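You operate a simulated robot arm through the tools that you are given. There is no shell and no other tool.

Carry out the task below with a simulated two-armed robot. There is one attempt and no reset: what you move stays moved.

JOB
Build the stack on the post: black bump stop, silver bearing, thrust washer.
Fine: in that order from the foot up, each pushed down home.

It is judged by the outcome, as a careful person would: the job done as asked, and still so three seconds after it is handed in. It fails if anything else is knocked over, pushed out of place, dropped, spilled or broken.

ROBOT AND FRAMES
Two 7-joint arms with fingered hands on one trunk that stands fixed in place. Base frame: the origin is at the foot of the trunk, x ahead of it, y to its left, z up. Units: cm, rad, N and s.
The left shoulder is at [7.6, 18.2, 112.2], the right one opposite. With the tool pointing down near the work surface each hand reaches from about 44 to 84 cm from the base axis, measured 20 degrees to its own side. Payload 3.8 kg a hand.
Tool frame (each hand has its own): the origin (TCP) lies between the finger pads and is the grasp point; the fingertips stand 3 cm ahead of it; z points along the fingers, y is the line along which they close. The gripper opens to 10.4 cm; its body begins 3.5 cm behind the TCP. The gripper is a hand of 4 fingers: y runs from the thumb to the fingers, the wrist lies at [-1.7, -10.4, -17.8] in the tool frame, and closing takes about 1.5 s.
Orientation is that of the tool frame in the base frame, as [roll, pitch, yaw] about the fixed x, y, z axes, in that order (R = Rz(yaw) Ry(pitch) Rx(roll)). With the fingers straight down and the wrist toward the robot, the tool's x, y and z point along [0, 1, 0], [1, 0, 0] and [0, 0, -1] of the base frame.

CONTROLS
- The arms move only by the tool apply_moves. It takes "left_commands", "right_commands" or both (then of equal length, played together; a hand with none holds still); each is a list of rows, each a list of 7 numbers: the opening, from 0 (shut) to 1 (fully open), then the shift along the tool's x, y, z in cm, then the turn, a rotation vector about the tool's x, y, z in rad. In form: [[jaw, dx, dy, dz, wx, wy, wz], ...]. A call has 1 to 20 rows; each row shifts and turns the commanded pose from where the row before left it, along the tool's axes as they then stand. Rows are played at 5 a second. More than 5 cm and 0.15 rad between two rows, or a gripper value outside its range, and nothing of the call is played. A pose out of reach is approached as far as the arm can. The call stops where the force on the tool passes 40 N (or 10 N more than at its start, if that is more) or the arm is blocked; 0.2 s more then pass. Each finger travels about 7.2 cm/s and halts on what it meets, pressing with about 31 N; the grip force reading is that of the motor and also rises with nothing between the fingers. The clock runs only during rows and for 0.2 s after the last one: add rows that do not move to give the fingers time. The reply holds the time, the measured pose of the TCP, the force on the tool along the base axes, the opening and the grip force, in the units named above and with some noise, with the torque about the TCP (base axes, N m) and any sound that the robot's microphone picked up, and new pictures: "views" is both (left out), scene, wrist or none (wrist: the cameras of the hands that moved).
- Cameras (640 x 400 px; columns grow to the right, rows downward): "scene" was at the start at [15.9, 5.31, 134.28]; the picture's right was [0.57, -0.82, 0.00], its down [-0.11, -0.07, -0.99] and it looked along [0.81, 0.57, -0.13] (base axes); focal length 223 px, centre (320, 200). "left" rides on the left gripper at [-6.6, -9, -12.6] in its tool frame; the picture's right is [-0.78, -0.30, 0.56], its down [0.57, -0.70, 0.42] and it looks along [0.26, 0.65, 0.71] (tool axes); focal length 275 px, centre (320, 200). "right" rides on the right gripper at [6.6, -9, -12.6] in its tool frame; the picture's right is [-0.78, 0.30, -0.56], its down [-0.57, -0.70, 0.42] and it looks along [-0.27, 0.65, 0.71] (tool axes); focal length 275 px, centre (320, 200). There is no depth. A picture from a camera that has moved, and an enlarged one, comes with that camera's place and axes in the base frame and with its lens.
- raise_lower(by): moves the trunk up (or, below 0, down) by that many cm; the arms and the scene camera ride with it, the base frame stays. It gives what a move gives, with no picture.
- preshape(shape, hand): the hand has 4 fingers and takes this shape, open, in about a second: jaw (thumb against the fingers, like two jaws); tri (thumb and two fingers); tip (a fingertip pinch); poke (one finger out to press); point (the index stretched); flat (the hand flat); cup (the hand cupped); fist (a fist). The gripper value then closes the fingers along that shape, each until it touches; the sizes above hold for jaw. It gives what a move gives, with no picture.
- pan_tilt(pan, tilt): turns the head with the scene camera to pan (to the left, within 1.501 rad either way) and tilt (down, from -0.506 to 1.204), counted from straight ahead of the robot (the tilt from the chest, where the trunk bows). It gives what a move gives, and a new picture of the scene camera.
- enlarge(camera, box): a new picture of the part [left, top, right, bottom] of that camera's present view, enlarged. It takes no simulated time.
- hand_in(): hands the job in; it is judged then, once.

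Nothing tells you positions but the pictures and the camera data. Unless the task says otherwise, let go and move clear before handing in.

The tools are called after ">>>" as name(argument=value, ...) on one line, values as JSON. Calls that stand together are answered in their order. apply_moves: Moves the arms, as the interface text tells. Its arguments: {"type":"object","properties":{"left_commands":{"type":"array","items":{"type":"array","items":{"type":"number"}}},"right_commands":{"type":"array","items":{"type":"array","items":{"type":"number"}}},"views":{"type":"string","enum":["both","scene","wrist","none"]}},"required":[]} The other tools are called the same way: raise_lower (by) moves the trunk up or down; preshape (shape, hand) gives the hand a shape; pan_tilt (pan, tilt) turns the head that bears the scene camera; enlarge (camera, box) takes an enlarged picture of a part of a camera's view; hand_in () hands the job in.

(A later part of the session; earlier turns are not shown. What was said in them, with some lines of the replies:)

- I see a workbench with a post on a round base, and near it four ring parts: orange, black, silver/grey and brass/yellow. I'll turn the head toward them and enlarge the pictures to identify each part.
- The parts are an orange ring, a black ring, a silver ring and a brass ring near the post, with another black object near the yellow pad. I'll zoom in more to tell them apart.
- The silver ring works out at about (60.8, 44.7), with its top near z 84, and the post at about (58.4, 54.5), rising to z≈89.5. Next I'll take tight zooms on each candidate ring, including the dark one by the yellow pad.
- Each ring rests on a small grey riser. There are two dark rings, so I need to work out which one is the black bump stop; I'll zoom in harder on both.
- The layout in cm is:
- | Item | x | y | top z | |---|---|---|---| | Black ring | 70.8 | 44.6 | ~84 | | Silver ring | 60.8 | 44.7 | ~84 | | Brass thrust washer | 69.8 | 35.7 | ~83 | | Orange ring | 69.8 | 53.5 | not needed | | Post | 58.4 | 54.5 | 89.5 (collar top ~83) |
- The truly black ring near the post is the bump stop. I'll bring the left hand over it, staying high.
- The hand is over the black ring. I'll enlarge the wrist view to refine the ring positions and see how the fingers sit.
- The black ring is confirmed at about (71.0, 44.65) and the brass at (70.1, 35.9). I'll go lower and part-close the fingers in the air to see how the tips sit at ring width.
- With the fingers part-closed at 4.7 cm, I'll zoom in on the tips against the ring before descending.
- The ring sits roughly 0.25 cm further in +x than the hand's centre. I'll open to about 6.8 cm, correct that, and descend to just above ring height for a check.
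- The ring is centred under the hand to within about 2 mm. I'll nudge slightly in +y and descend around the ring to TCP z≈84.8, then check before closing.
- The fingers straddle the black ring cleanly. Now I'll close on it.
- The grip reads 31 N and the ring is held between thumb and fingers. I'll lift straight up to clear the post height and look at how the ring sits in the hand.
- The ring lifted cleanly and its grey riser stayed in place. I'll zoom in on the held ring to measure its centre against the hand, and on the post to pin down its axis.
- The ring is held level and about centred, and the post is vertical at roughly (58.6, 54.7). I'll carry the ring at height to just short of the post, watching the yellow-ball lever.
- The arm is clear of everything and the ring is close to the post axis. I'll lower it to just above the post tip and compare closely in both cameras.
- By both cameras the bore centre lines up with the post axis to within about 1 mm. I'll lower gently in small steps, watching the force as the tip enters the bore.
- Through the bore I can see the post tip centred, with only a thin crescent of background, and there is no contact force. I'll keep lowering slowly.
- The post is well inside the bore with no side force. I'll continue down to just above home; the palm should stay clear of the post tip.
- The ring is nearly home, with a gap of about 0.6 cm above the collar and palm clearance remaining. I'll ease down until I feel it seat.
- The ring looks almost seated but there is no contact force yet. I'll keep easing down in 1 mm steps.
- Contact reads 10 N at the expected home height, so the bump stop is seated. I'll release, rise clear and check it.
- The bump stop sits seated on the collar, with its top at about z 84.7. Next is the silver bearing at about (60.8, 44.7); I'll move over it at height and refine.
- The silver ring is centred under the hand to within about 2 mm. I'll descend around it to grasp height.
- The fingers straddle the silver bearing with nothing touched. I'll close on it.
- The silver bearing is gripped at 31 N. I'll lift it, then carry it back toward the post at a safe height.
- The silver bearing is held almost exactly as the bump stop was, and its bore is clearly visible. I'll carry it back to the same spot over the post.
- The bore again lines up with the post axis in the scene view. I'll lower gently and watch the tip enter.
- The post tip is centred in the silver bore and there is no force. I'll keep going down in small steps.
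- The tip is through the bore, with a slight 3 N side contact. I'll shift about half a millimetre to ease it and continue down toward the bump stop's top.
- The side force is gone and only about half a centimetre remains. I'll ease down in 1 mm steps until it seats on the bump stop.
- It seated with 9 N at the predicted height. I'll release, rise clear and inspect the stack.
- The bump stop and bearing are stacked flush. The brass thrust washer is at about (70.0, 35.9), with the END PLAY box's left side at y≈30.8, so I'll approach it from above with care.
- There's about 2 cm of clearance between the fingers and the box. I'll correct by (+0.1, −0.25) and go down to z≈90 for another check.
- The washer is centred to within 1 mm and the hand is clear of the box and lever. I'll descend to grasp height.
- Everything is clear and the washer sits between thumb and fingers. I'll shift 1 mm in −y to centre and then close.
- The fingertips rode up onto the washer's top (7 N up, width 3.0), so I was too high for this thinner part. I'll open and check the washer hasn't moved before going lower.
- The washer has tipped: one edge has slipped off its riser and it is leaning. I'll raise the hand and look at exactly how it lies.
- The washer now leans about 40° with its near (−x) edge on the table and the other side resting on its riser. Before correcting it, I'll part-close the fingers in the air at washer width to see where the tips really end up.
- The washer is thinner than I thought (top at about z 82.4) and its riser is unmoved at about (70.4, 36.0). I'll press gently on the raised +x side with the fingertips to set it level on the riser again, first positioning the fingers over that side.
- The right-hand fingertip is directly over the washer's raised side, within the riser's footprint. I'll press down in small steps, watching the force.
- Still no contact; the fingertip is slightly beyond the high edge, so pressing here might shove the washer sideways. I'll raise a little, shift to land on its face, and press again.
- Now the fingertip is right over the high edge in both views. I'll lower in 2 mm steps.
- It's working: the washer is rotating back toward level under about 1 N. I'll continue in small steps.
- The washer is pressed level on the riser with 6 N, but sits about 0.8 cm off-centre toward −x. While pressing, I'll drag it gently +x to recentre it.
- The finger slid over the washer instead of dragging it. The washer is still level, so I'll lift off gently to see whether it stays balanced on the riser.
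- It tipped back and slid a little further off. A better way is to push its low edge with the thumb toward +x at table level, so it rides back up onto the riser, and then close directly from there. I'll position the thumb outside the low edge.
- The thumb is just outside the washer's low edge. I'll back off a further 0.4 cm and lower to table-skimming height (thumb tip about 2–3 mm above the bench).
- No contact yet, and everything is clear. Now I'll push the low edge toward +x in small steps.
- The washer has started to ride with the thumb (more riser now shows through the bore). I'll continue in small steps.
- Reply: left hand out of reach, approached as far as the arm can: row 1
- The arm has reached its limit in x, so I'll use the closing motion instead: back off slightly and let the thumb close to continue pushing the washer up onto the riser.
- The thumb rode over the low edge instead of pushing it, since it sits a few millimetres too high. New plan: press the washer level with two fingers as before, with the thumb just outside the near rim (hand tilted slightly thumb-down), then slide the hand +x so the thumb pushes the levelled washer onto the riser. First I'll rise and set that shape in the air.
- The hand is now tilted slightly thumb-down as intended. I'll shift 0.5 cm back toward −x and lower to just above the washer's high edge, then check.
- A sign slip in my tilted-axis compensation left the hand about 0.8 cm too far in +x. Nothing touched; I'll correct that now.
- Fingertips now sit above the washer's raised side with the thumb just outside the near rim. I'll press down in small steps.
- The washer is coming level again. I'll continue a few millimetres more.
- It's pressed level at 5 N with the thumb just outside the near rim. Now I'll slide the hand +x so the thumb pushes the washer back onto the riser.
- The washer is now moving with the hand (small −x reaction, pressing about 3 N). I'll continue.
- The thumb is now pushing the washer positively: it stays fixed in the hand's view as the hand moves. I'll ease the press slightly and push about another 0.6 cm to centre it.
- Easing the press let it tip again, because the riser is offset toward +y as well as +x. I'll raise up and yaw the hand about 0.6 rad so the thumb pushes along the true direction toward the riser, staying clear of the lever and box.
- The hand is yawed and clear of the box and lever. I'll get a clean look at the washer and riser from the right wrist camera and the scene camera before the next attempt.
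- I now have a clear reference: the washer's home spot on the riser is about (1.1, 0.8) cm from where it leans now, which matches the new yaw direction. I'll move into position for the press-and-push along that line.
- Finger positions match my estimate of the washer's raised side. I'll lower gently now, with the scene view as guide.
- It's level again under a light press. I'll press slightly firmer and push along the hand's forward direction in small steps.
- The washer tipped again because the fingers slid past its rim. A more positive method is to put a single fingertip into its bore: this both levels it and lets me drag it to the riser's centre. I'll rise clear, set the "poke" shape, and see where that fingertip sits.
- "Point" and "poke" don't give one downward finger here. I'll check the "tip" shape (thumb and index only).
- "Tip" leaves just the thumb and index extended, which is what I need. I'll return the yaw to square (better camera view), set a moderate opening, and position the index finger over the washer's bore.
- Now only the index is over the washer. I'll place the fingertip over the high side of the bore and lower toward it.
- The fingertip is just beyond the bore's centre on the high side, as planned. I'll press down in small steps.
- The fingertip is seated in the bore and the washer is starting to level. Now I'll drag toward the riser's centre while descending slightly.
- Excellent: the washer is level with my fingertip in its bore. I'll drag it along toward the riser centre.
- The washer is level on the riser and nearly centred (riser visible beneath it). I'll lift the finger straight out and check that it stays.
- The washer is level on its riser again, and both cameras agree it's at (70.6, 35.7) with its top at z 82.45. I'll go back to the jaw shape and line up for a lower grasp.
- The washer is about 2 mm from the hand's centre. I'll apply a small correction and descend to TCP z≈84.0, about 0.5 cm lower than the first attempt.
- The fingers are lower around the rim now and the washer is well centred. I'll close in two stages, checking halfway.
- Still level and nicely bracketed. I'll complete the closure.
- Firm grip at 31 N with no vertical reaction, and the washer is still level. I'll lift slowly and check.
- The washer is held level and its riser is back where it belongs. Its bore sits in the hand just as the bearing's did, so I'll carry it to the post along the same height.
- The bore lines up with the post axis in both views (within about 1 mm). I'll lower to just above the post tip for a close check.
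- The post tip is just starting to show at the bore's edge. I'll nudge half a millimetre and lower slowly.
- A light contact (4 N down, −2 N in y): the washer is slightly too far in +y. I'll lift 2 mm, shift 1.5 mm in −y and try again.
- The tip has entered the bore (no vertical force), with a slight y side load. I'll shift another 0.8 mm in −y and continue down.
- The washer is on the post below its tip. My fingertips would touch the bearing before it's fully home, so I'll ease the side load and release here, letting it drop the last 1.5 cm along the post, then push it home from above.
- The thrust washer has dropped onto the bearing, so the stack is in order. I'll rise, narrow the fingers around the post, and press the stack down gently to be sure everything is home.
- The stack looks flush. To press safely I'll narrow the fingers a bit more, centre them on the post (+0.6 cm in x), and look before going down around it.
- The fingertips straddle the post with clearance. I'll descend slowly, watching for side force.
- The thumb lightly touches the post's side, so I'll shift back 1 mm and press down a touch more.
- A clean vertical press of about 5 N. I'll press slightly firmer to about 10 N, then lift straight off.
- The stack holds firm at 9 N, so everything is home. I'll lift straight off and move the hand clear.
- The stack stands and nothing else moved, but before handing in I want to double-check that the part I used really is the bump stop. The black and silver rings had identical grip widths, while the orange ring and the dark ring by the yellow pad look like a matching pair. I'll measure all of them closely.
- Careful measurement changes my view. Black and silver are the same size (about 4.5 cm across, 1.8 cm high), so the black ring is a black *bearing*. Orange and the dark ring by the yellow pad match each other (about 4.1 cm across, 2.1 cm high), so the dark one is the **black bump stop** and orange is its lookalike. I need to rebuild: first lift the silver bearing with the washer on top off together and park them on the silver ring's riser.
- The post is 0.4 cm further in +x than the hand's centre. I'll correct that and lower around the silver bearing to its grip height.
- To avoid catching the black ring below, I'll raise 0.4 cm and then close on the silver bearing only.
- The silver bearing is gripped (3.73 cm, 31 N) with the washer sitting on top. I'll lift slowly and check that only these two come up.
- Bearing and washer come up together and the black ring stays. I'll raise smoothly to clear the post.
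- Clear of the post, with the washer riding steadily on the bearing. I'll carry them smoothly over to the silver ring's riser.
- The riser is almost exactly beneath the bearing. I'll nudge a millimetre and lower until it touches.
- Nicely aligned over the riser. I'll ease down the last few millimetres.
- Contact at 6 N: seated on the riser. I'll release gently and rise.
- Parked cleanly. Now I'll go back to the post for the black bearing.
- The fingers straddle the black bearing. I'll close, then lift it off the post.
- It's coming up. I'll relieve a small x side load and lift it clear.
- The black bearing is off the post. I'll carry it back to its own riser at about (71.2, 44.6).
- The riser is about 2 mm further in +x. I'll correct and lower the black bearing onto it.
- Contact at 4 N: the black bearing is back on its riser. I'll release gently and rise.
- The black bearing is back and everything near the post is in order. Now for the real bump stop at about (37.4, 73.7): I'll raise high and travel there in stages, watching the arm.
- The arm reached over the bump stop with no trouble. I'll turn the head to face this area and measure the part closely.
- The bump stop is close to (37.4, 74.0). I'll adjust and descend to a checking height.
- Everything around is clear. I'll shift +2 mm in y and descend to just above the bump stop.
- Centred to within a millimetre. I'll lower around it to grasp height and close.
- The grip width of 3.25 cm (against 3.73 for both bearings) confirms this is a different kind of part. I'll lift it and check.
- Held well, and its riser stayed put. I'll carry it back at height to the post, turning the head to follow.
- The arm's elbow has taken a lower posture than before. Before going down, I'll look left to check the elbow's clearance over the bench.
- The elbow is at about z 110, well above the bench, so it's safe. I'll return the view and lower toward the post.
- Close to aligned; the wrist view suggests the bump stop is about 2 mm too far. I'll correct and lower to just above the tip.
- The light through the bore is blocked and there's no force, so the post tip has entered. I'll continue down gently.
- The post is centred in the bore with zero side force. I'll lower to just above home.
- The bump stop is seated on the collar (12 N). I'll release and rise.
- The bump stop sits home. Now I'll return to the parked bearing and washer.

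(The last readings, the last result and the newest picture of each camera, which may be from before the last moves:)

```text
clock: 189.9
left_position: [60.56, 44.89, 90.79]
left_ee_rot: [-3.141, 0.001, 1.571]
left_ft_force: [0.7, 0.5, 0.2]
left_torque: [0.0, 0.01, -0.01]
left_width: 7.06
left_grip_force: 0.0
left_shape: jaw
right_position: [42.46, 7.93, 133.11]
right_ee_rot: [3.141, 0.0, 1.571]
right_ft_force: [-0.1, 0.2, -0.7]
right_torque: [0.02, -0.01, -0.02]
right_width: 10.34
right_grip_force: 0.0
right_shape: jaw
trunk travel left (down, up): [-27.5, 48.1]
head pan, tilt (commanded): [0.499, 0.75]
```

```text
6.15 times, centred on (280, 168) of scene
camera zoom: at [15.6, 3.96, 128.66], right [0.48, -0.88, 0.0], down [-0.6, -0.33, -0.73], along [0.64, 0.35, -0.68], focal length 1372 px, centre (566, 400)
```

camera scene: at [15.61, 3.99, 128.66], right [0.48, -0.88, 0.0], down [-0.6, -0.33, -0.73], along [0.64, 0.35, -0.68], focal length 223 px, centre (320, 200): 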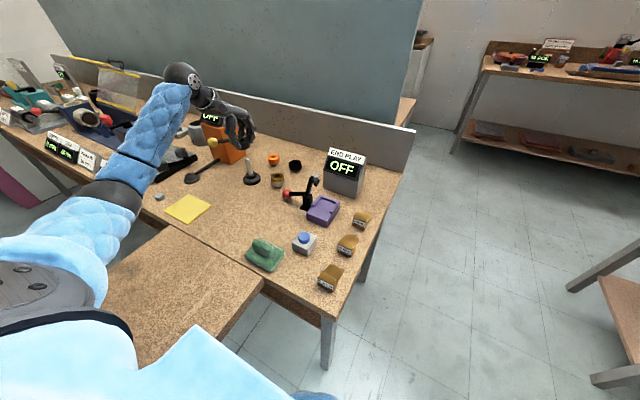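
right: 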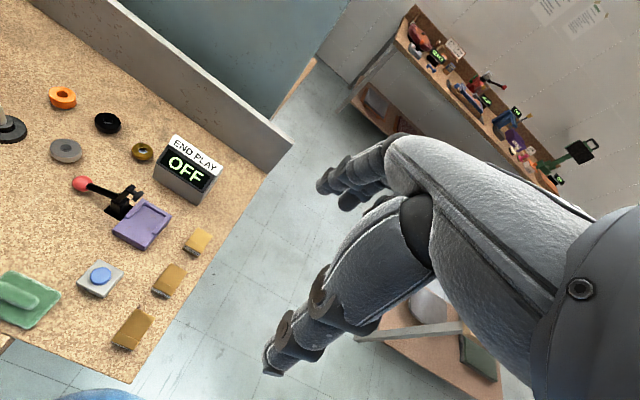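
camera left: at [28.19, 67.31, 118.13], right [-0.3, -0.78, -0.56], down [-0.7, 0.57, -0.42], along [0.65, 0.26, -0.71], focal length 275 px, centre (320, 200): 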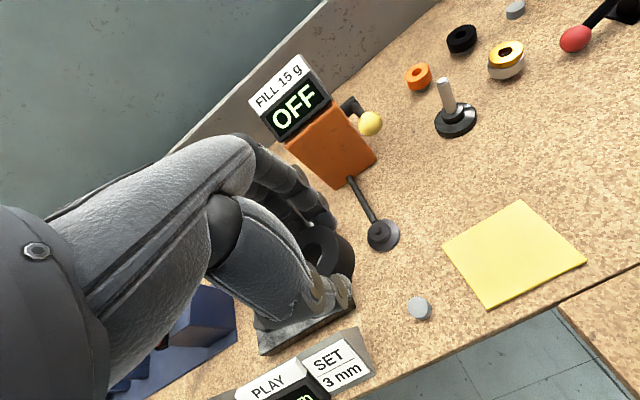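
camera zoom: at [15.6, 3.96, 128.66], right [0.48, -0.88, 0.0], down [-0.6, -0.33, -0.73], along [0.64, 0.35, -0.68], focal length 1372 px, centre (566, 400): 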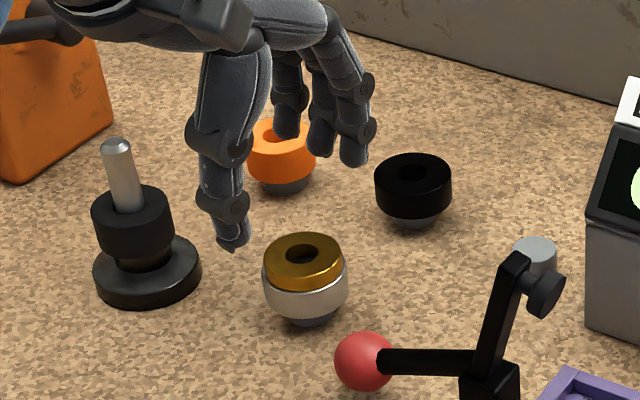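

>>> apply_moves(left_commands=[[0.68, -0.06, 0.22, 1.5, 0, 0, 0], [0.68, 0, 0, 1.5, 0, 0, 0], [0.68, 0, 0, 1.5, 0, 0, 0], [0.68, 0, 0, 1.0, 0, 0, 0], [0.68, 0, 0, 0.5, 0, 0, 0], [0.68, 0, 0, 0, 0, 0, 0]], views="none")

>>> enlarge(camera="left", box=[270, 190, 430, 340])

>>> enlarge(camera="scene", box=[258, 155, 300, 200])

```text
clock: 191.3
left_position: [60.65, 44.56, 84.72]
left_ee_rot: [3.14, 0.0, 1.571]
left_ft_force: [-0.1, 0.3, -0.3]
left_torque: [0.01, -0.02, 0.03]
left_width: 7.05
left_grip_force: 0.0
left_shape: jaw
right_position: [42.42, 7.89, 133.27]
right_ee_rot: [-3.14, 0.0, 1.57]
right_ft_force: [0.3, 0.8, -0.3]
right_torque: [-0.02, 0.02, 0.0]
right_width: 10.37
right_grip_force: 0.1
right_shape: jaw
trunk travel left (down, up): [-27.5, 48.1]
head pan, tilt (commanded): [0.499, 0.75]
```

```text
2.67 times, centred on (350, 265) of left
camera zoom: at [51.59, 38.04, 97.33], right [-0.3, -0.78, -0.56], down [-0.7, 0.57, -0.42], along [0.65, 0.26, -0.71], focal length 734 px, centre (240, 27)
```

zoom: 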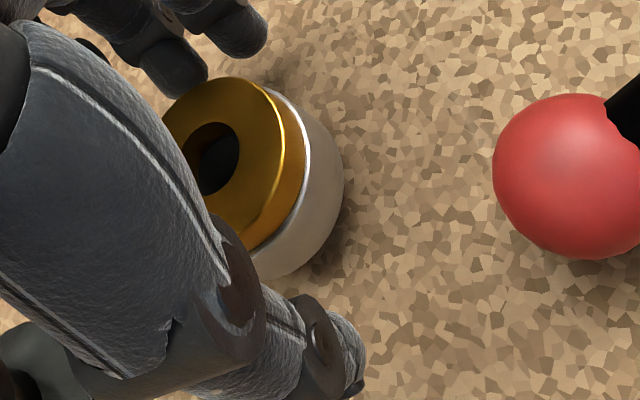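

```text
8.89 times, centred on (279, 178) of scene
camera zoom: at [15.6, 3.98, 128.66], right [0.48, -0.88, 0.0], down [-0.6, -0.33, -0.73], along [0.64, 0.35, -0.68], focal length 1981 px, centre (684, 400)
```

zoom: 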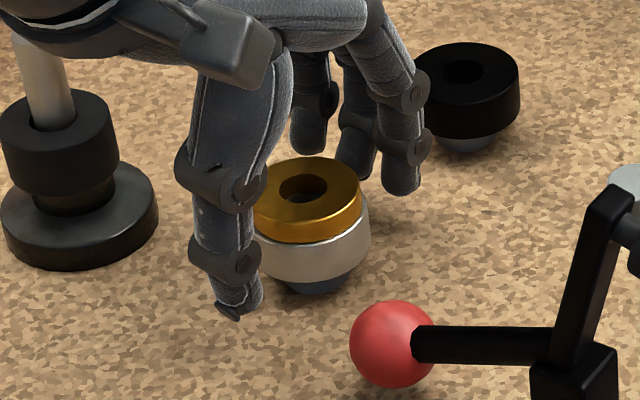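

>>> apply_moves(left_commands=[[0.55, 0, 0, 0, 0, 0, 0], [0.45, 0, 0, 0, 0, 0, 0], [0.37, 0, 0, 0, 0, 0, 0], [0.3, 0, 0, 0, 0, 0, 0], [0.3, 0, 0, 0, 0, 0, 0], [0.3, 0, 0, 0, 0, 0, 0]], views="none")

>>> enlarge(camera="left", box=[270, 190, 430, 340])

>>> enlarge(camera="scene", box=[258, 155, 300, 200])

```text
clock: 192.8
left_position: [60.62, 44.67, 84.73]
left_ee_rot: [-3.142, 0.001, 1.57]
left_ft_force: [-0.9, -0.6, -0.1]
left_torque: [0.02, -0.01, 0.01]
left_width: 3.67
left_grip_force: 31.0
left_shape: jaw
right_position: [42.31, 7.9, 133.07]
right_ee_rot: [3.141, 0.0, 1.571]
right_ft_force: [-0.1, -0.1, 0.0]
right_torque: [0.0, 0.05, 0.03]
right_width: 10.38
right_grip_force: 0.1
right_shape: jaw
trunk travel left (down, up): [-27.5, 48.1]
head pan, tilt (commanded): [0.499, 0.75]
```

```text
2.67 times, centred on (350, 265) of left
camera zoom: at [51.6, 38.05, 97.34], right [-0.3, -0.78, -0.56], down [-0.7, 0.57, -0.42], along [0.65, 0.26, -0.71], focal length 734 px, centre (240, 27)
```

zoom: 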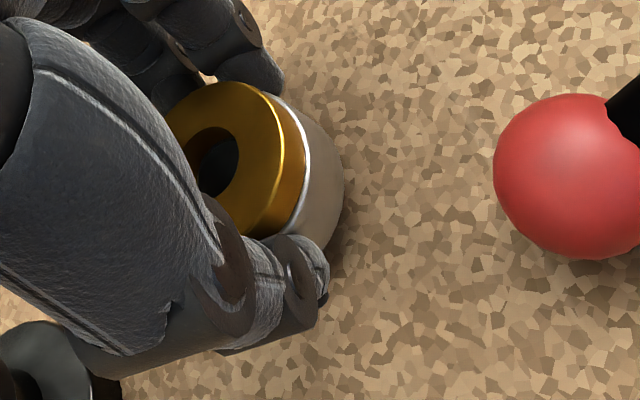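

```text
8.89 times, centred on (279, 178) of scene
camera zoom: at [15.61, 3.98, 128.66], right [0.48, -0.88, 0.0], down [-0.6, -0.33, -0.73], along [0.64, 0.35, -0.68], focal length 1981 px, centre (684, 400)
```

zoom: 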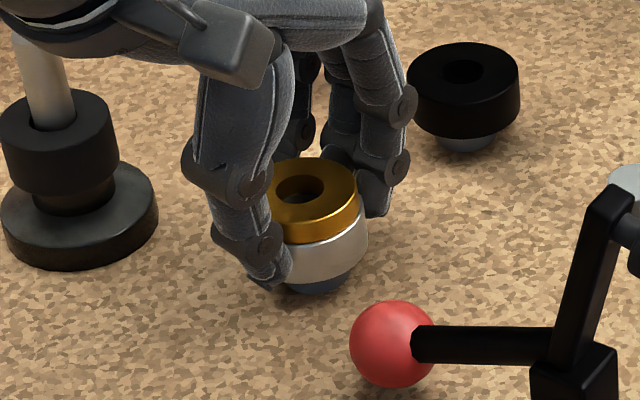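

Gripped. I'll lift smoothly so the washer stays put on the bearing.

>>> apply_moves(left_commands=[[0.3, 0, 0, -0.3, 0, 0, 0], [0.3, 0, 0, -0.6, 0, 0, 0], [0.3, 0, 0, -1.0, 0, 0, 0], [0.3, 0, 0, -1.4, 0, 0, 0], [0.3, 0, 0, -1.6, 0, 0, 0], [0.3, 0, 0, -1.8, 0, 0, 0], [0.3, 0, 0, -1.8, 0, 0, 0], [0.3, 0, 0, -1.5, 0, 0, 0], [0.3, 0, 0, -1.2, 0, 0, 0], [0.3, 0, 0, -0.8, 0, 0, 0], [0.3, 0, 0, 0, 0, 0, 0]], views="none")

>>> enlarge(camera="left", box=[290, 205, 380, 295])

>>> enlarge(camera="scene", box=[240, 110, 320, 200])

```text
clock: 195.2
left_position: [60.85, 44.56, 96.58]
left_ee_rot: [-3.141, 0.0, 1.57]
left_ft_force: [-0.1, 1.0, -2.0]
left_torque: [0.01, -0.01, -0.01]
left_width: 3.69
left_grip_force: 31.1
left_shape: jaw
right_position: [42.41, 7.95, 133.16]
right_ee_rot: [3.141, -0.001, 1.57]
right_ft_force: [-0.6, 0.4, 1.0]
right_torque: [0.0, -0.02, 0.01]
right_width: 10.35
right_grip_force: 0.0
right_shape: jaw
trunk travel left (down, up): [-27.5, 48.1]
head pan, tilt (commanded): [0.499, 0.75]
```

```text
4.44 times, centred on (335, 250) of left
camera zoom: at [51.76, 37.97, 109.16], right [-0.3, -0.78, -0.56], down [-0.7, 0.57, -0.42], along [0.65, 0.26, -0.71], focal length 1224 px, centre (253, -22)
```

zoom: 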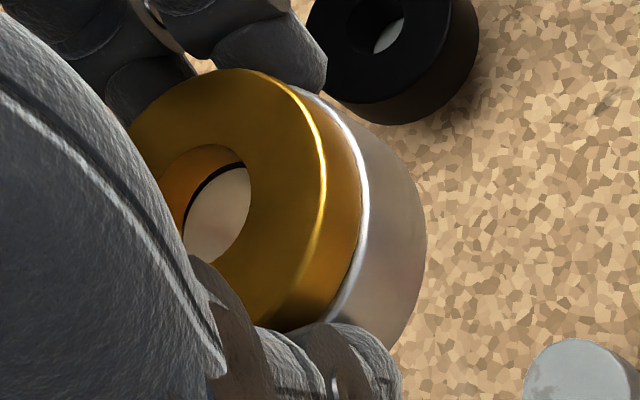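

```text
4.44 times, centred on (280, 155) of scene
camera zoom: at [15.62, 4.0, 128.65], right [0.48, -0.88, 0.0], down [-0.6, -0.33, -0.73], along [0.64, 0.35, -0.68], focal length 991 px, centre (498, 400)
```

zoom: 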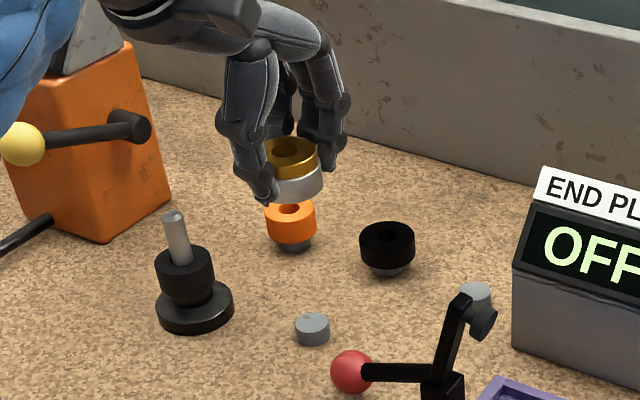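

>>> apply_moves(left_commands=[[0.3, 1.0, -0.2, 0, 0, 0, 0], [0.3, 1.8, -0.35, 0, 0, 0, 0], [0.3, 2.2, -0.4, 0, 0, 0, 0], [0.3, 2.2, -0.4, 0, 0, 0, 0], [0.3, 1.8, -0.35, 0, 0, 0, 0], [0.3, 1.0, -0.2, 0, 0, 0, 0], [0.3, 0, 0, 0, 0, 0, 0], [0.3, 0, 0, 0, 0, 0, 0]], views="none")

>>> enlarge(camera="left", box=[290, 205, 410, 315])

>>> enlarge(camera="scene", box=[230, 125, 270, 190])

```text
clock: 196.9
left_position: [58.89, 54.58, 96.7]
left_ee_rot: [-3.141, -0.001, 1.571]
left_ft_force: [0.4, -0.2, -2.1]
left_torque: [-0.01, 0.0, 0.03]
left_width: 3.68
left_grip_force: 30.7
left_shape: jaw
right_position: [42.36, 7.93, 133.15]
right_ee_rot: [3.141, 0.0, 1.571]
right_ft_force: [0.3, -0.1, -0.6]
right_torque: [0.02, -0.02, 0.01]
right_width: 10.38
right_grip_force: 0.0
right_shape: jaw
trunk travel left (down, up): [-27.5, 48.1]
head pan, tilt (commanded): [0.499, 0.75]
```

```text
3.64 times, centred on (350, 260) of left
camera zoom: at [49.94, 48.06, 109.29], right [-0.3, -0.78, -0.56], down [-0.7, 0.57, -0.42], along [0.65, 0.26, -0.71], focal length 1001 px, centre (211, -18)
```

zoom: 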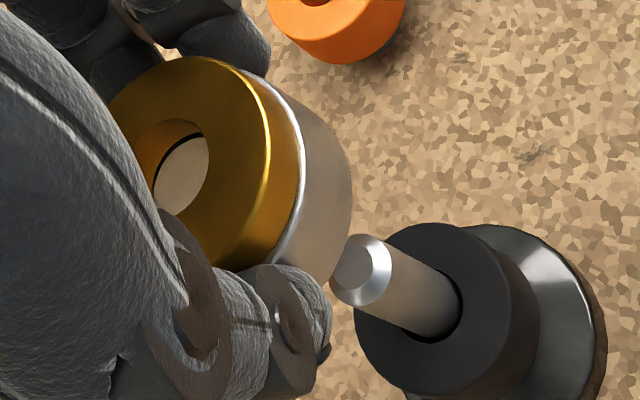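

```text
6.15 times, centred on (250, 158) of scene
camera zoom: at [15.62, 4.0, 128.65], right [0.48, -0.88, 0.0], down [-0.6, -0.33, -0.73], along [0.64, 0.35, -0.68], focal length 1372 px, centre (751, 462)
```

zoom: 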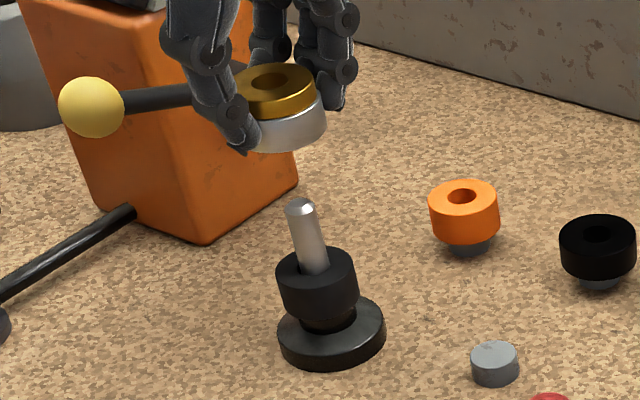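

>>> apply_moves(left_commands=[[0.3, 0.03, -0.06, 1.0, 0, 0, 0], [0.3, 0, 0, 1.2, 0, 0, 0], [0.3, 0, 0, 1.0, 0, 0, 0], [0.3, 0, 0, 0.4, 0, 0, 0], [0.3, 0, 0, 0, 0, 0, 0]], views="none")

>>> enlarge(camera="left", box=[290, 205, 390, 300])

>>> enlarge(camera="scene", box=[234, 135, 266, 190])

```text
clock: 198.2
left_position: [58.89, 54.41, 93.15]
left_ee_rot: [-3.141, -0.001, 1.571]
left_ft_force: [0.2, 0.1, -1.3]
left_torque: [0.01, -0.03, -0.01]
left_width: 3.67
left_grip_force: 31.0
left_shape: jaw
right_position: [42.35, 7.82, 133.13]
right_ee_rot: [-3.141, 0.001, 1.571]
right_ft_force: [-0.4, -0.4, 0.4]
right_torque: [0.01, -0.03, 0.05]
right_width: 10.34
right_grip_force: 0.1
right_shape: jaw
trunk travel left (down, up): [-27.5, 48.1]
head pan, tilt (commanded): [0.499, 0.75]
```

```text
4.21 times, centred on (340, 252) of left
camera zoom: at [49.74, 47.96, 105.76], right [-0.3, -0.78, -0.56], down [-0.7, 0.57, -0.42], along [0.65, 0.26, -0.71], focal length 1159 px, centre (236, -21)
```

zoom: 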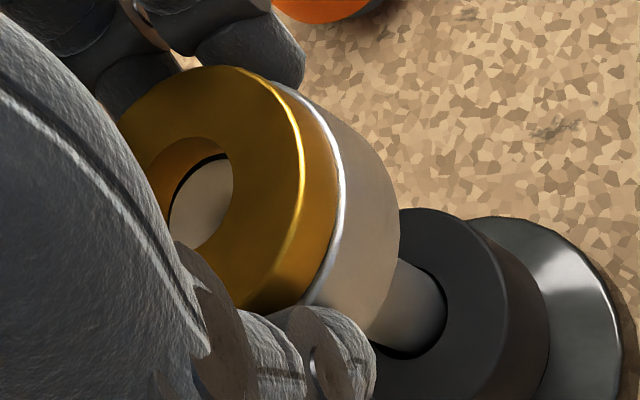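

```text
7.27 times, centred on (250, 162) of scene
camera zoom: at [15.62, 4.0, 128.65], right [0.48, -0.88, 0.0], down [-0.6, -0.33, -0.73], along [0.64, 0.35, -0.68], focal length 1621 px, centre (829, 473)
```

zoom: 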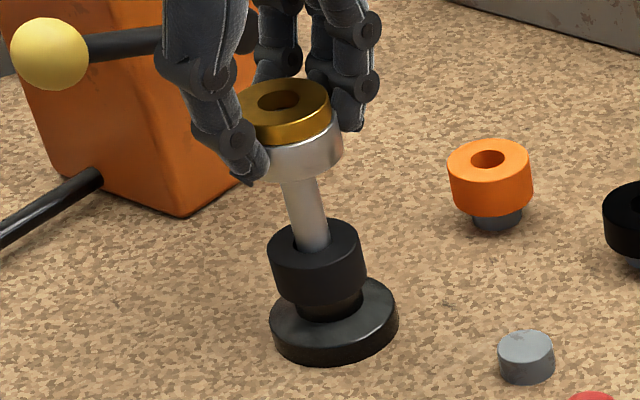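

>>> apply_moves(left_commands=[[0.3, 0, 0, 0.2, 0, 0, 0], [0.3, 0, 0, 0.2, 0, 0, 0], [0.3, 0, 0, 0.2, 0, 0, 0], [0.3, 0, 0, 0.2, 0, 0, 0], [0.3, 0, 0, 0, 0, 0, 0]], views="none")

>>> enlarge(camera="left", box=[290, 205, 390, 300])

>>> enlarge(camera="scene", box=[234, 135, 266, 190])

```text
clock: 199.3
left_position: [58.97, 54.66, 92.34]
left_ee_rot: [-3.14, -0.001, 1.57]
left_ft_force: [-0.2, -0.1, -2.9]
left_torque: [-0.05, 0.0, -0.01]
left_width: 3.69
left_grip_force: 31.2
left_shape: jaw
right_position: [42.34, 7.92, 133.24]
right_ee_rot: [3.141, 0.0, 1.57]
right_ft_force: [0.7, -0.7, -0.8]
right_torque: [-0.04, -0.02, 0.0]
right_width: 10.39
right_grip_force: 0.1
right_shape: jaw
trunk travel left (down, up): [-27.5, 48.1]
head pan, tilt (commanded): [0.499, 0.75]
```

```text
4.21 times, centred on (340, 252) of left
camera zoom: at [49.79, 48.09, 104.9], right [-0.3, -0.78, -0.56], down [-0.7, 0.57, -0.42], along [0.65, 0.26, -0.71], focal length 1159 px, centre (236, -21)
```

zoom: 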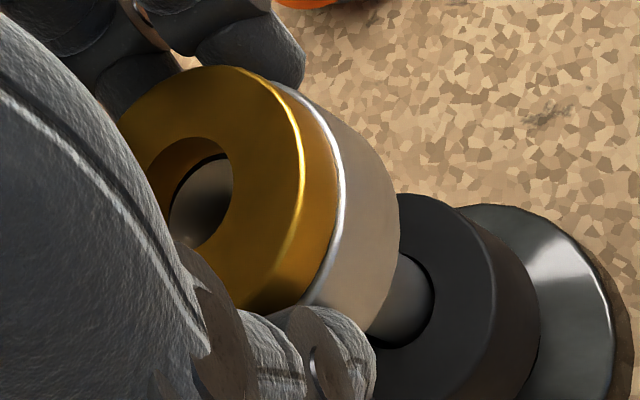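

```text
7.27 times, centred on (250, 162) of scene
camera zoom: at [15.62, 4.0, 128.65], right [0.48, -0.88, 0.0], down [-0.6, -0.33, -0.73], along [0.64, 0.35, -0.68], focal length 1621 px, centre (829, 473)
```

zoom: 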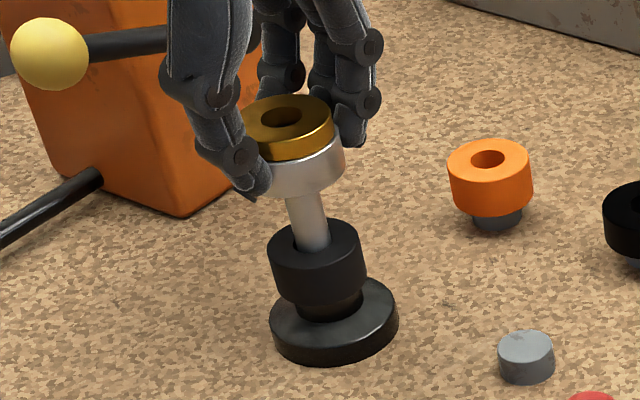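

>>> apply_moves(left_commands=[[0.3, 0, 0, 0.2, 0, 0, 0], [0.3, 0, 0, 0.2, 0, 0, 0], [0.3, 0, 0, 0.2, 0, 0, 0], [0.3, 0, 0, 0, 0, 0, 0]], views="none")

>>> enlarge(camera="left", box=[290, 205, 390, 300])

>>> enlarge(camera="scene", box=[234, 135, 266, 190])

```text
clock: 200.3
left_position: [58.64, 54.59, 91.77]
left_ee_rot: [-3.14, 0.0, 1.57]
left_ft_force: [0.2, -1.3, -1.5]
left_torque: [-0.07, 0.0, 0.01]
left_width: 3.64
left_grip_force: 31.3
left_shape: jaw
right_position: [42.34, 7.91, 133.19]
right_ee_rot: [3.141, 0.0, 1.571]
right_ft_force: [0.5, -0.1, -0.4]
right_torque: [-0.01, 0.02, 0.01]
right_width: 10.38
right_grip_force: 0.1
right_shape: jaw
trunk travel left (down, up): [-27.5, 48.1]
head pan, tilt (commanded): [0.499, 0.75]
```

```text
4.21 times, centred on (340, 252) of left
camera zoom: at [49.68, 48.09, 104.33], right [-0.3, -0.78, -0.56], down [-0.7, 0.57, -0.42], along [0.65, 0.26, -0.71], focal length 1159 px, centre (236, -21)
```

zoom: 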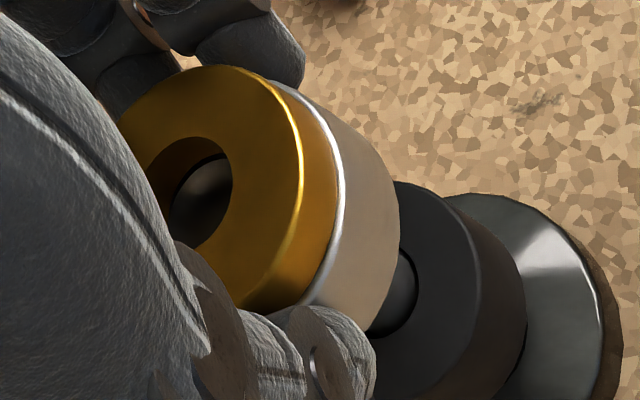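

```text
7.27 times, centred on (250, 162) of scene
camera zoom: at [15.62, 3.98, 128.65], right [0.48, -0.88, 0.0], down [-0.6, -0.33, -0.73], along [0.64, 0.35, -0.68], focal length 1621 px, centre (829, 473)
```

zoom: 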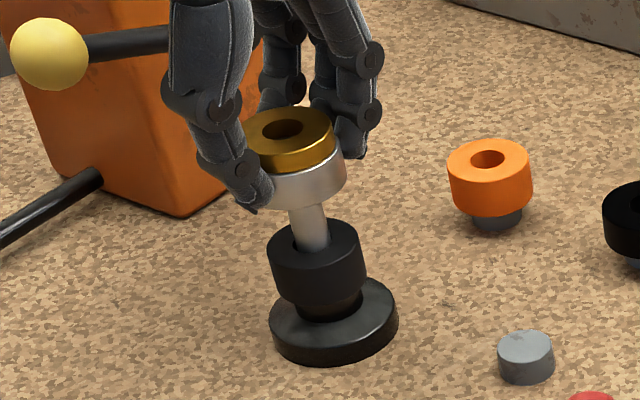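

Entering with a slight y load. I'll shift 0.7 mm in −y and continue down.

>>> apply_moves(left_commands=[[0.3, -0.07, 0, 0, 0, 0, 0], [0.3, 0, 0, 0.2, 0, 0, 0], [0.3, 0, 0, 0.2, 0, 0, 0], [0.3, 0, 0, 0.2, 0, 0, 0], [0.3, 0, 0, 0.2, 0, 0, 0], [0.3, 0, 0, 0, 0, 0, 0]], views="none")

>>> enlarge(camera="left", box=[290, 205, 390, 300])

>>> enlarge(camera="scene", box=[234, 135, 266, 190])

```text
clock: 201.8
left_position: [58.82, 54.43, 90.92]
left_ee_rot: [-3.141, 0.0, 1.57]
left_ft_force: [-0.7, -0.3, -2.2]
left_torque: [-0.01, -0.03, -0.01]
left_width: 3.65
left_grip_force: 30.7
left_shape: jaw
right_position: [42.27, 7.98, 133.16]
right_ee_rot: [3.14, -0.001, 1.571]
right_ft_force: [0.5, -0.9, 0.8]
right_torque: [0.02, 0.01, -0.03]
right_width: 10.35
right_grip_force: 0.1
right_shape: jaw
trunk travel left (down, up): [-27.5, 48.1]
head pan, tilt (commanded): [0.499, 0.75]
```

```text
4.21 times, centred on (340, 252) of left
camera zoom: at [49.8, 48.01, 103.46], right [-0.3, -0.78, -0.56], down [-0.7, 0.57, -0.42], along [0.65, 0.26, -0.71], focal length 1159 px, centre (236, -21)
```

zoom: 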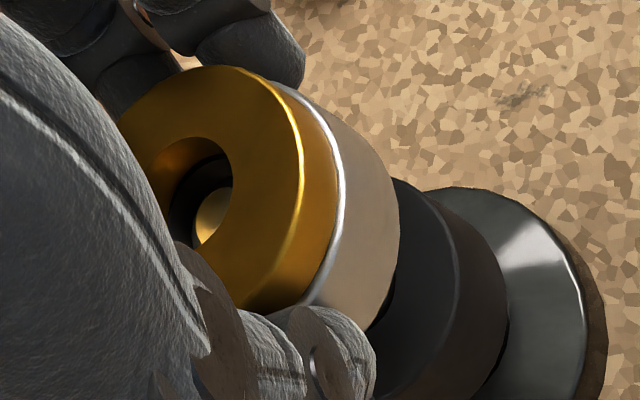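

```text
7.27 times, centred on (250, 162) of scene
camera zoom: at [15.62, 4.0, 128.65], right [0.48, -0.88, 0.0], down [-0.6, -0.33, -0.73], along [0.64, 0.35, -0.68], focal length 1621 px, centre (829, 473)
```

zoom: 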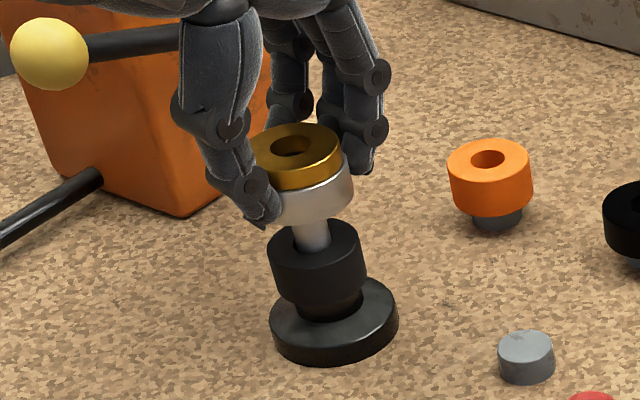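

The post tip is visible approaching the washer's bore from below. I'll keep lowering and watch that it enters the washer cleanly.

>>> apply_moves(left_commands=[[0.3, 0, 0, 0.2, 0, 0, 0], [0.3, 0, 0, 0.2, 0, 0, 0], [0.3, 0, 0, 0.2, 0, 0, 0], [0.3, 0, 0, 0, 0, 0, 0]], views="none")

>>> enlarge(camera="left", box=[290, 205, 390, 300])

>>> enlarge(camera="scene", box=[238, 145, 262, 185])

```text
clock: 202.8
left_position: [58.87, 54.61, 90.29]
left_ee_rot: [3.139, 0.001, 1.571]
left_ft_force: [1.1, -0.4, -2.4]
left_torque: [0.0, -0.01, 0.01]
left_width: 3.67
left_grip_force: 30.8
left_shape: jaw
right_position: [42.36, 8.01, 133.14]
right_ee_rot: [-3.141, 0.001, 1.571]
right_ft_force: [-0.7, -0.5, -0.1]
right_torque: [0.01, -0.02, 0.0]
right_width: 10.37
right_grip_force: 0.1
right_shape: jaw
trunk travel left (down, up): [-27.5, 48.1]
head pan, tilt (commanded): [0.499, 0.75]
```

```text
4.21 times, centred on (340, 252) of left
camera zoom: at [49.73, 47.95, 102.82], right [-0.3, -0.78, -0.56], down [-0.7, 0.57, -0.42], along [0.65, 0.26, -0.71], focal length 1159 px, centre (236, -21)
```

zoom: 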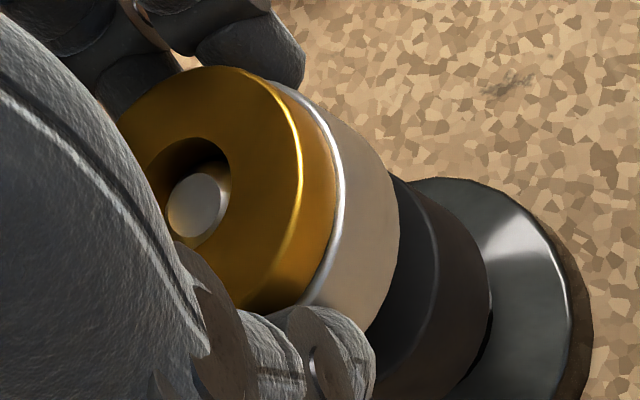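

```text
10.00 times, centred on (250, 165) of scene
camera zoom: at [15.62, 4.0, 128.65], right [0.48, -0.88, 0.0], down [-0.6, -0.33, -0.73], along [0.64, 0.35, -0.68], focal length 2229 px, centre (1020, 550)
```

zoom: 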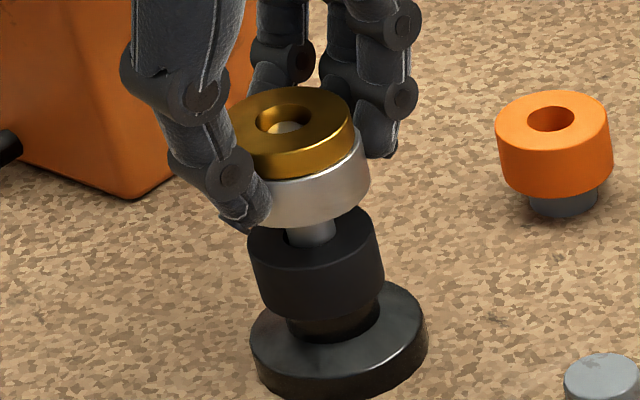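

The tip has entered the washer too, and the washer is still flush. I'll lower to near home.

>>> apply_moves(left_commands=[[0.3, 0, 0, 0.3, 0, 0, 0], [0.3, 0, 0, 0.3, 0, 0, 0], [0.3, 0, 0, 0.3, 0, 0, 0], [0.3, 0, 0, 0.3, 0, 0, 0], [0.3, 0, 0, 0, 0, 0, 0]], views="none")

>>> enlarge(camera="left", box=[290, 205, 390, 300])

>>> enlarge(camera="scene", box=[238, 145, 262, 185])

```text
clock: 203.9
left_position: [58.92, 54.64, 89.2]
left_ee_rot: [3.141, 0.002, 1.569]
left_ft_force: [-2.2, -1.9, -1.8]
left_torque: [-0.03, 0.04, 0.01]
left_width: 3.65
left_grip_force: 31.1
left_shape: jaw
right_position: [42.33, 7.95, 133.05]
right_ee_rot: [-3.141, 0.001, 1.571]
right_ft_force: [-0.2, 0.1, 0.8]
right_torque: [0.01, 0.01, -0.04]
right_width: 10.36
right_grip_force: 0.0
right_shape: jaw
trunk travel left (down, up): [-27.5, 48.1]
head pan, tilt (commanded): [0.499, 0.75]
```

```text
4.21 times, centred on (340, 252) of left
camera zoom: at [49.84, 48.03, 101.7], right [-0.3, -0.78, -0.56], down [-0.7, 0.57, -0.42], along [0.65, 0.26, -0.71], focal length 1159 px, centre (236, -21)
```

zoom: 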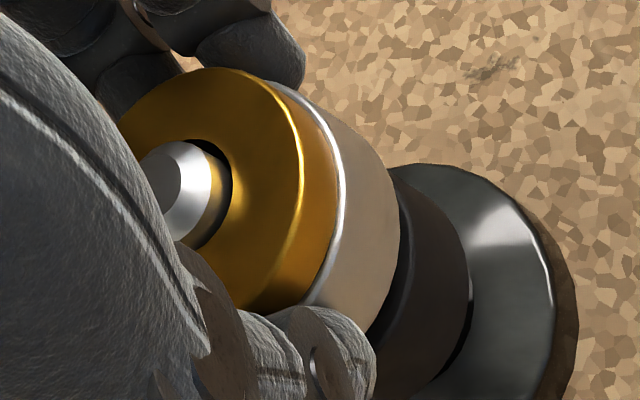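

```text
10.00 times, centred on (250, 165) of scene
camera zoom: at [15.59, 3.98, 128.66], right [0.48, -0.88, 0.0], down [-0.6, -0.33, -0.73], along [0.64, 0.35, -0.68], focal length 2229 px, centre (1020, 550)
```

zoom: 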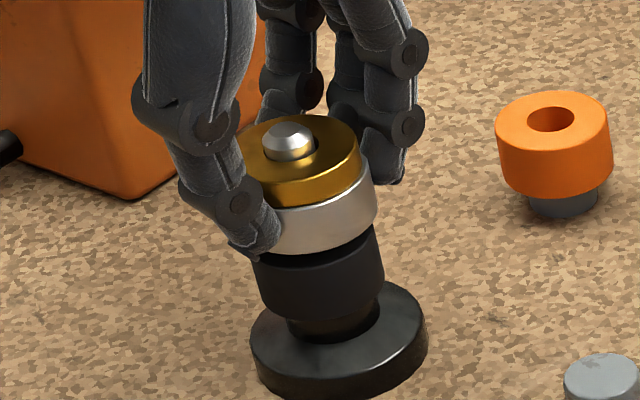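

Both are on the post. I'll relieve the small side load and ease down until it seats on the bump stop.

>>> apply_moves(left_commands=[[0.3, -0.05, -0.06, 0.1, 0, 0, 0], [0.3, 0, 0, 0.15, 0, 0, 0], [0.3, 0, 0, 0.1, 0, 0, 0], [0.3, 0, 0, 0.1, 0, 0, 0], [0.3, 0, 0, 0, 0, 0, 0]], views="none")

>>> enlarge(camera="scene", box=[238, 145, 262, 185])

```text
clock: 205.2
left_position: [58.79, 54.5, 88.6]
left_ee_rot: [3.14, 0.002, 1.57]
left_ft_force: [0.0, 0.7, -1.8]
left_torque: [0.0, 0.02, -0.05]
left_width: 3.67
left_grip_force: 31.4
left_shape: jaw
right_position: [42.31, 7.88, 132.99]
right_ee_rot: [3.141, 0.001, 1.569]
right_ft_force: [-0.3, 0.3, 0.0]
right_torque: [0.02, -0.02, -0.03]
right_width: 10.35
right_grip_force: 0.2
right_shape: jaw
trunk travel left (down, up): [-27.5, 48.1]
head pan, tilt (commanded): [0.499, 0.75]
```

```text
10.00 times, centred on (250, 165) of scene
camera zoom: at [15.62, 4.0, 128.65], right [0.48, -0.88, 0.0], down [-0.6, -0.33, -0.73], along [0.64, 0.35, -0.68], focal length 2229 px, centre (1020, 550)
```

zoom: 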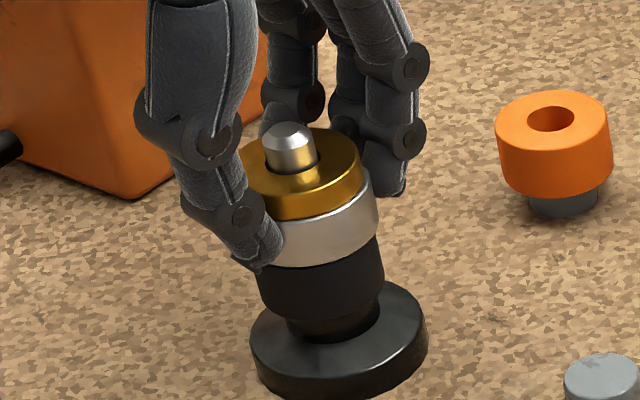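

>>> apply_moves(left_commands=[[0.3, 0, 0, 0.1, 0, 0, 0], [0.3, 0, 0, 0.1, 0, 0, 0], [0.3, 0, 0, 0.1, 0, 0, 0], [0.3, 0, 0, 0, 0, 0, 0]], views="none")

>>> enlarge(camera="scene", box=[238, 145, 262, 185])

```text
clock: 206.2
left_position: [58.81, 54.49, 88.44]
left_ee_rot: [3.138, 0.0, 1.571]
left_ft_force: [1.3, 0.6, 4.6]
left_torque: [0.02, -0.07, 0.0]
left_width: 3.68
left_grip_force: 30.1
left_shape: jaw
right_position: [42.32, 7.88, 133.34]
right_ee_rot: [3.141, -0.003, 1.571]
right_ft_force: [-0.6, -0.3, -0.3]
right_torque: [0.0, -0.02, 0.02]
right_width: 10.38
right_grip_force: 0.1
right_shape: jaw
trunk travel left (down, up): [-27.5, 48.1]
head pan, tilt (commanded): [0.499, 0.75]
```

```text
10.00 times, centred on (250, 165) of scene
camera zoom: at [15.57, 3.95, 128.67], right [0.48, -0.88, 0.0], down [-0.6, -0.33, -0.73], along [0.64, 0.35, -0.68], focal length 2229 px, centre (1020, 550)
```

zoom: 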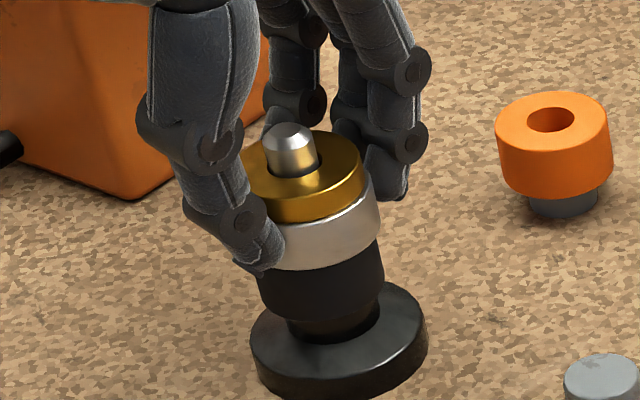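

Seated (5 N and rising). I'll press slightly more, then release and rise clear.

>>> apply_moves(left_commands=[[0.3, 0, 0, 0.1, 0, 0, 0], [0.3, 0, 0, 0, 0, 0, 0], [0.3, 0, 0, -0.15, 0, 0, 0], [0.4, 0, 0, 0, 0, 0, 0], [0.5, 0, 0, 0, 0, 0, 0], [0.62, 0, 0, 0, 0, 0, 0], [0.68, 0, 0, 0, 0, 0, 0], [0.68, 0, 0, -1, 0, 0, 0], [0.68, 0, 0, -2, 0, 0, 0], [0.68, 0, 0, -2.5, 0, 0, 0], [0.68, 0, 0, -2, 0, 0, 0], [0.68, 0, 0, 0, 0, 0, 0]], views="none")

>>> enlarge(camera="scene", box=[238, 148, 268, 188])

>>> enlarge(camera="left", box=[290, 205, 430, 330])

```text
clock: 208.8
left_position: [58.78, 54.58, 96.21]
left_ee_rot: [-3.14, -0.001, 1.57]
left_ft_force: [-0.3, -0.4, -0.3]
left_torque: [0.0, -0.03, -0.01]
left_width: 7.04
left_grip_force: 0.1
left_shape: jaw
right_position: [42.35, 7.84, 133.27]
right_ee_rot: [-3.141, 0.0, 1.569]
right_ft_force: [-0.5, -0.4, 0.0]
right_torque: [0.0, 0.0, -0.01]
right_width: 10.38
right_grip_force: 0.1
right_shape: jaw
trunk travel left (down, up): [-27.5, 48.1]
head pan, tilt (commanded): [0.499, 0.75]
```

```text
10.00 times, centred on (253, 168) of scene
camera zoom: at [15.61, 3.99, 128.65], right [0.48, -0.88, 0.0], down [-0.6, -0.33, -0.73], along [0.64, 0.35, -0.68], focal length 2229 px, centre (990, 520)
```

zoom: 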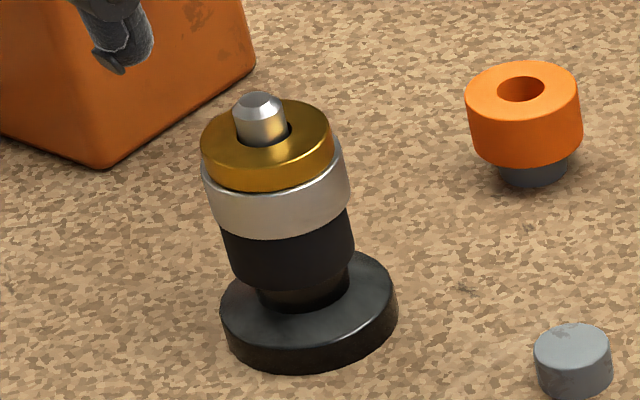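

```text
3.20 times, centred on (360, 268) of left
camera zoom: at [49.68, 47.97, 108.71], right [-0.3, -0.78, -0.56], down [-0.7, 0.57, -0.42], along [0.65, 0.26, -0.71], focal length 881 px, centre (192, -16)
```

zoom: 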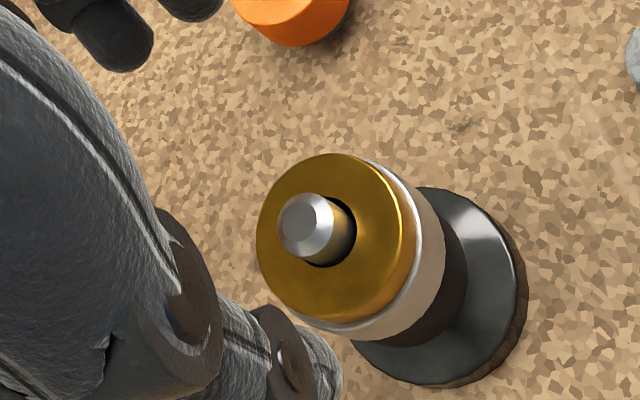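

The stack now reads bump stop, silver bearing, thrust washer, all flush. I'll retract the hand well clear and do a final check of the whole bench.

>>> apply_moves(left_commands=[[0.68, 0, 0, -2.5, 0, 0, 0], [0.7, 0, -0.5, -2.5, 0, 0, 0], [0.8, -0.3, -2.5, -3, 0, 0, 0], [0.9, -0.3, -3, -3, 0, 0, 0], [1, -0.3, -3.5, -3, 0, 0, 0], [1, -0.3, -3.5, -3, 0, 0, 0], [1, -0.3, -3.5, -2.5, 0, 0, 0], [1, 0, -3.5, -2.5, 0, 0, 0], [1, 0, 0, 0, 0, 0, 0], [1, 0, 0, 0, 0, 0, 0]], views="scene")

>>> enlarge(camera="scene", box=[230, 130, 380, 240])

>>> enlarge(camera="scene", box=[240, 150, 266, 188])

>>> enlarge(camera="scene", box=[0, 60, 240, 230])

```text
clock: 210.9
left_position: [38.72, 53.12, 118.22]
left_ee_rot: [-3.141, -0.001, 1.571]
left_ft_force: [0.3, -0.3, 0.1]
left_torque: [0.0, 0.01, 0.01]
left_width: 10.36
left_grip_force: 0.1
left_shape: jaw
right_position: [42.31, 7.85, 133.16]
right_ee_rot: [3.141, 0.0, 1.572]
right_ft_force: [0.1, 0.0, 0.0]
right_torque: [-0.01, 0.01, 0.03]
right_width: 10.37
right_grip_force: 0.1
right_shape: jaw
trunk travel left (down, up): [-27.5, 48.1]
head pan, tilt (commanded): [0.499, 0.75]
camera scene: at [15.57, 3.98, 128.66], right [0.48, -0.88, 0.0], down [-0.6, -0.33, -0.73], along [0.64, 0.35, -0.68], focal length 223 px, centre (320, 200)
```

scene: 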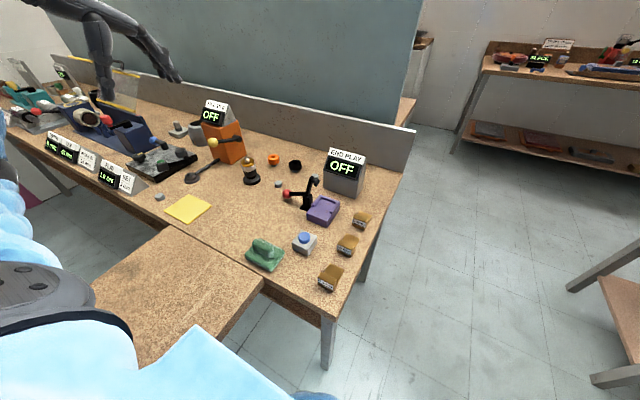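

```text
3.64 times, centred on (305, 185) of scene
camera zoom: at [15.57, 3.98, 128.66], right [0.48, -0.88, 0.0], down [-0.6, -0.33, -0.73], along [0.64, 0.35, -0.68], focal length 810 px, centre (374, 254)
```

zoom: 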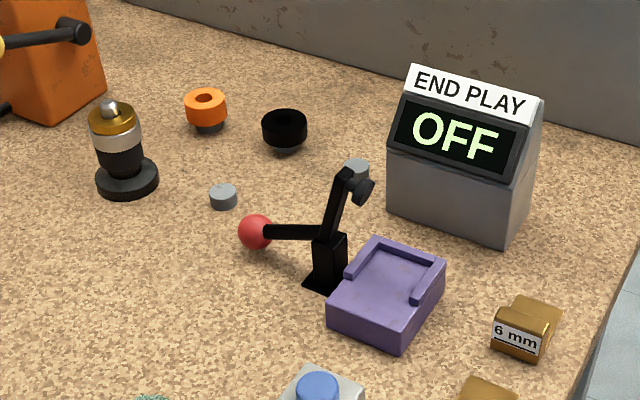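

```text
10.53 times, centred on (253, 169) of scene
camera zoom: at [15.57, 3.98, 128.66], right [0.48, -0.88, 0.0], down [-0.6, -0.33, -0.73], along [0.64, 0.35, -0.68], focal length 2346 px, centre (1025, 526)
```

zoom: 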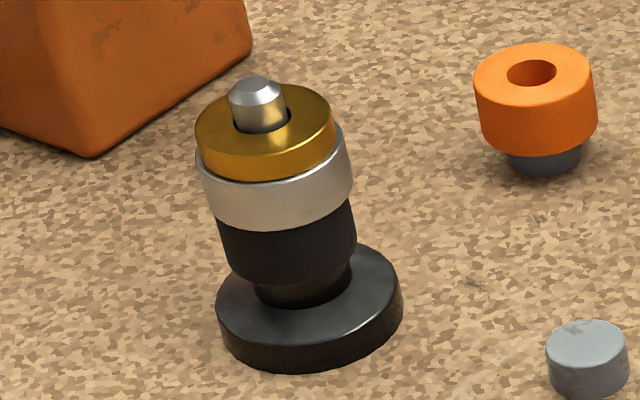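

```text
2.35 times, centred on (120, 145) of scene
camera zoom: at [15.57, 3.98, 128.66], right [0.48, -0.88, 0.0], down [-0.6, -0.33, -0.73], along [0.64, 0.35, -0.68], focal length 524 px, centre (791, 329)
```

zoom: 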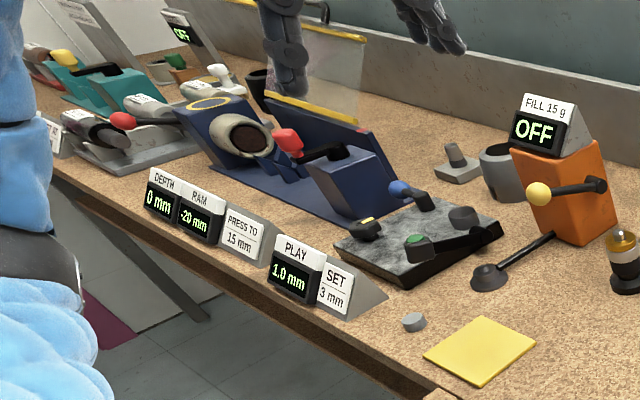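

The stack on the post is black bump stop, silver bearing, thrust washer from the foot up, all flush. The black bearing and the orange ring sit on their risers, and the other fixtures and displays look unchanged. The hand is clear, so I'm handing in.

>>> hand_in()

```text
The job is handed in.
```

The stack on the post is built and handed in. From the foot up it is the black bump stop, the silver bearing and the thrust washer. The bump stop and bearing were pressed down until they stopped. The washer rests flush on the bearing; I did not press it separately on the final build.

- **Wrong part first:** I first used the black ring nearest the post. It turned out to be the same size as the silver bearing, so I took it for a black bearing. I took the stack apart, put that ring back on its riser, and rebuilt with the dark ring from beside the yellow pad. That ring matches the orange one in size. Nothing on the bench labels the parts, so this choice rests on measured size and colour.
- **Washer handling:** on the first grip attempt the thrust washer tipped off its riser. I set it level again before picking it up.
- **Rest of the bench:** in the final pictures the orange ring, the black bearing, the levers and the displays look as they did at the start. The risers of the three parts used are still standing, now empty.
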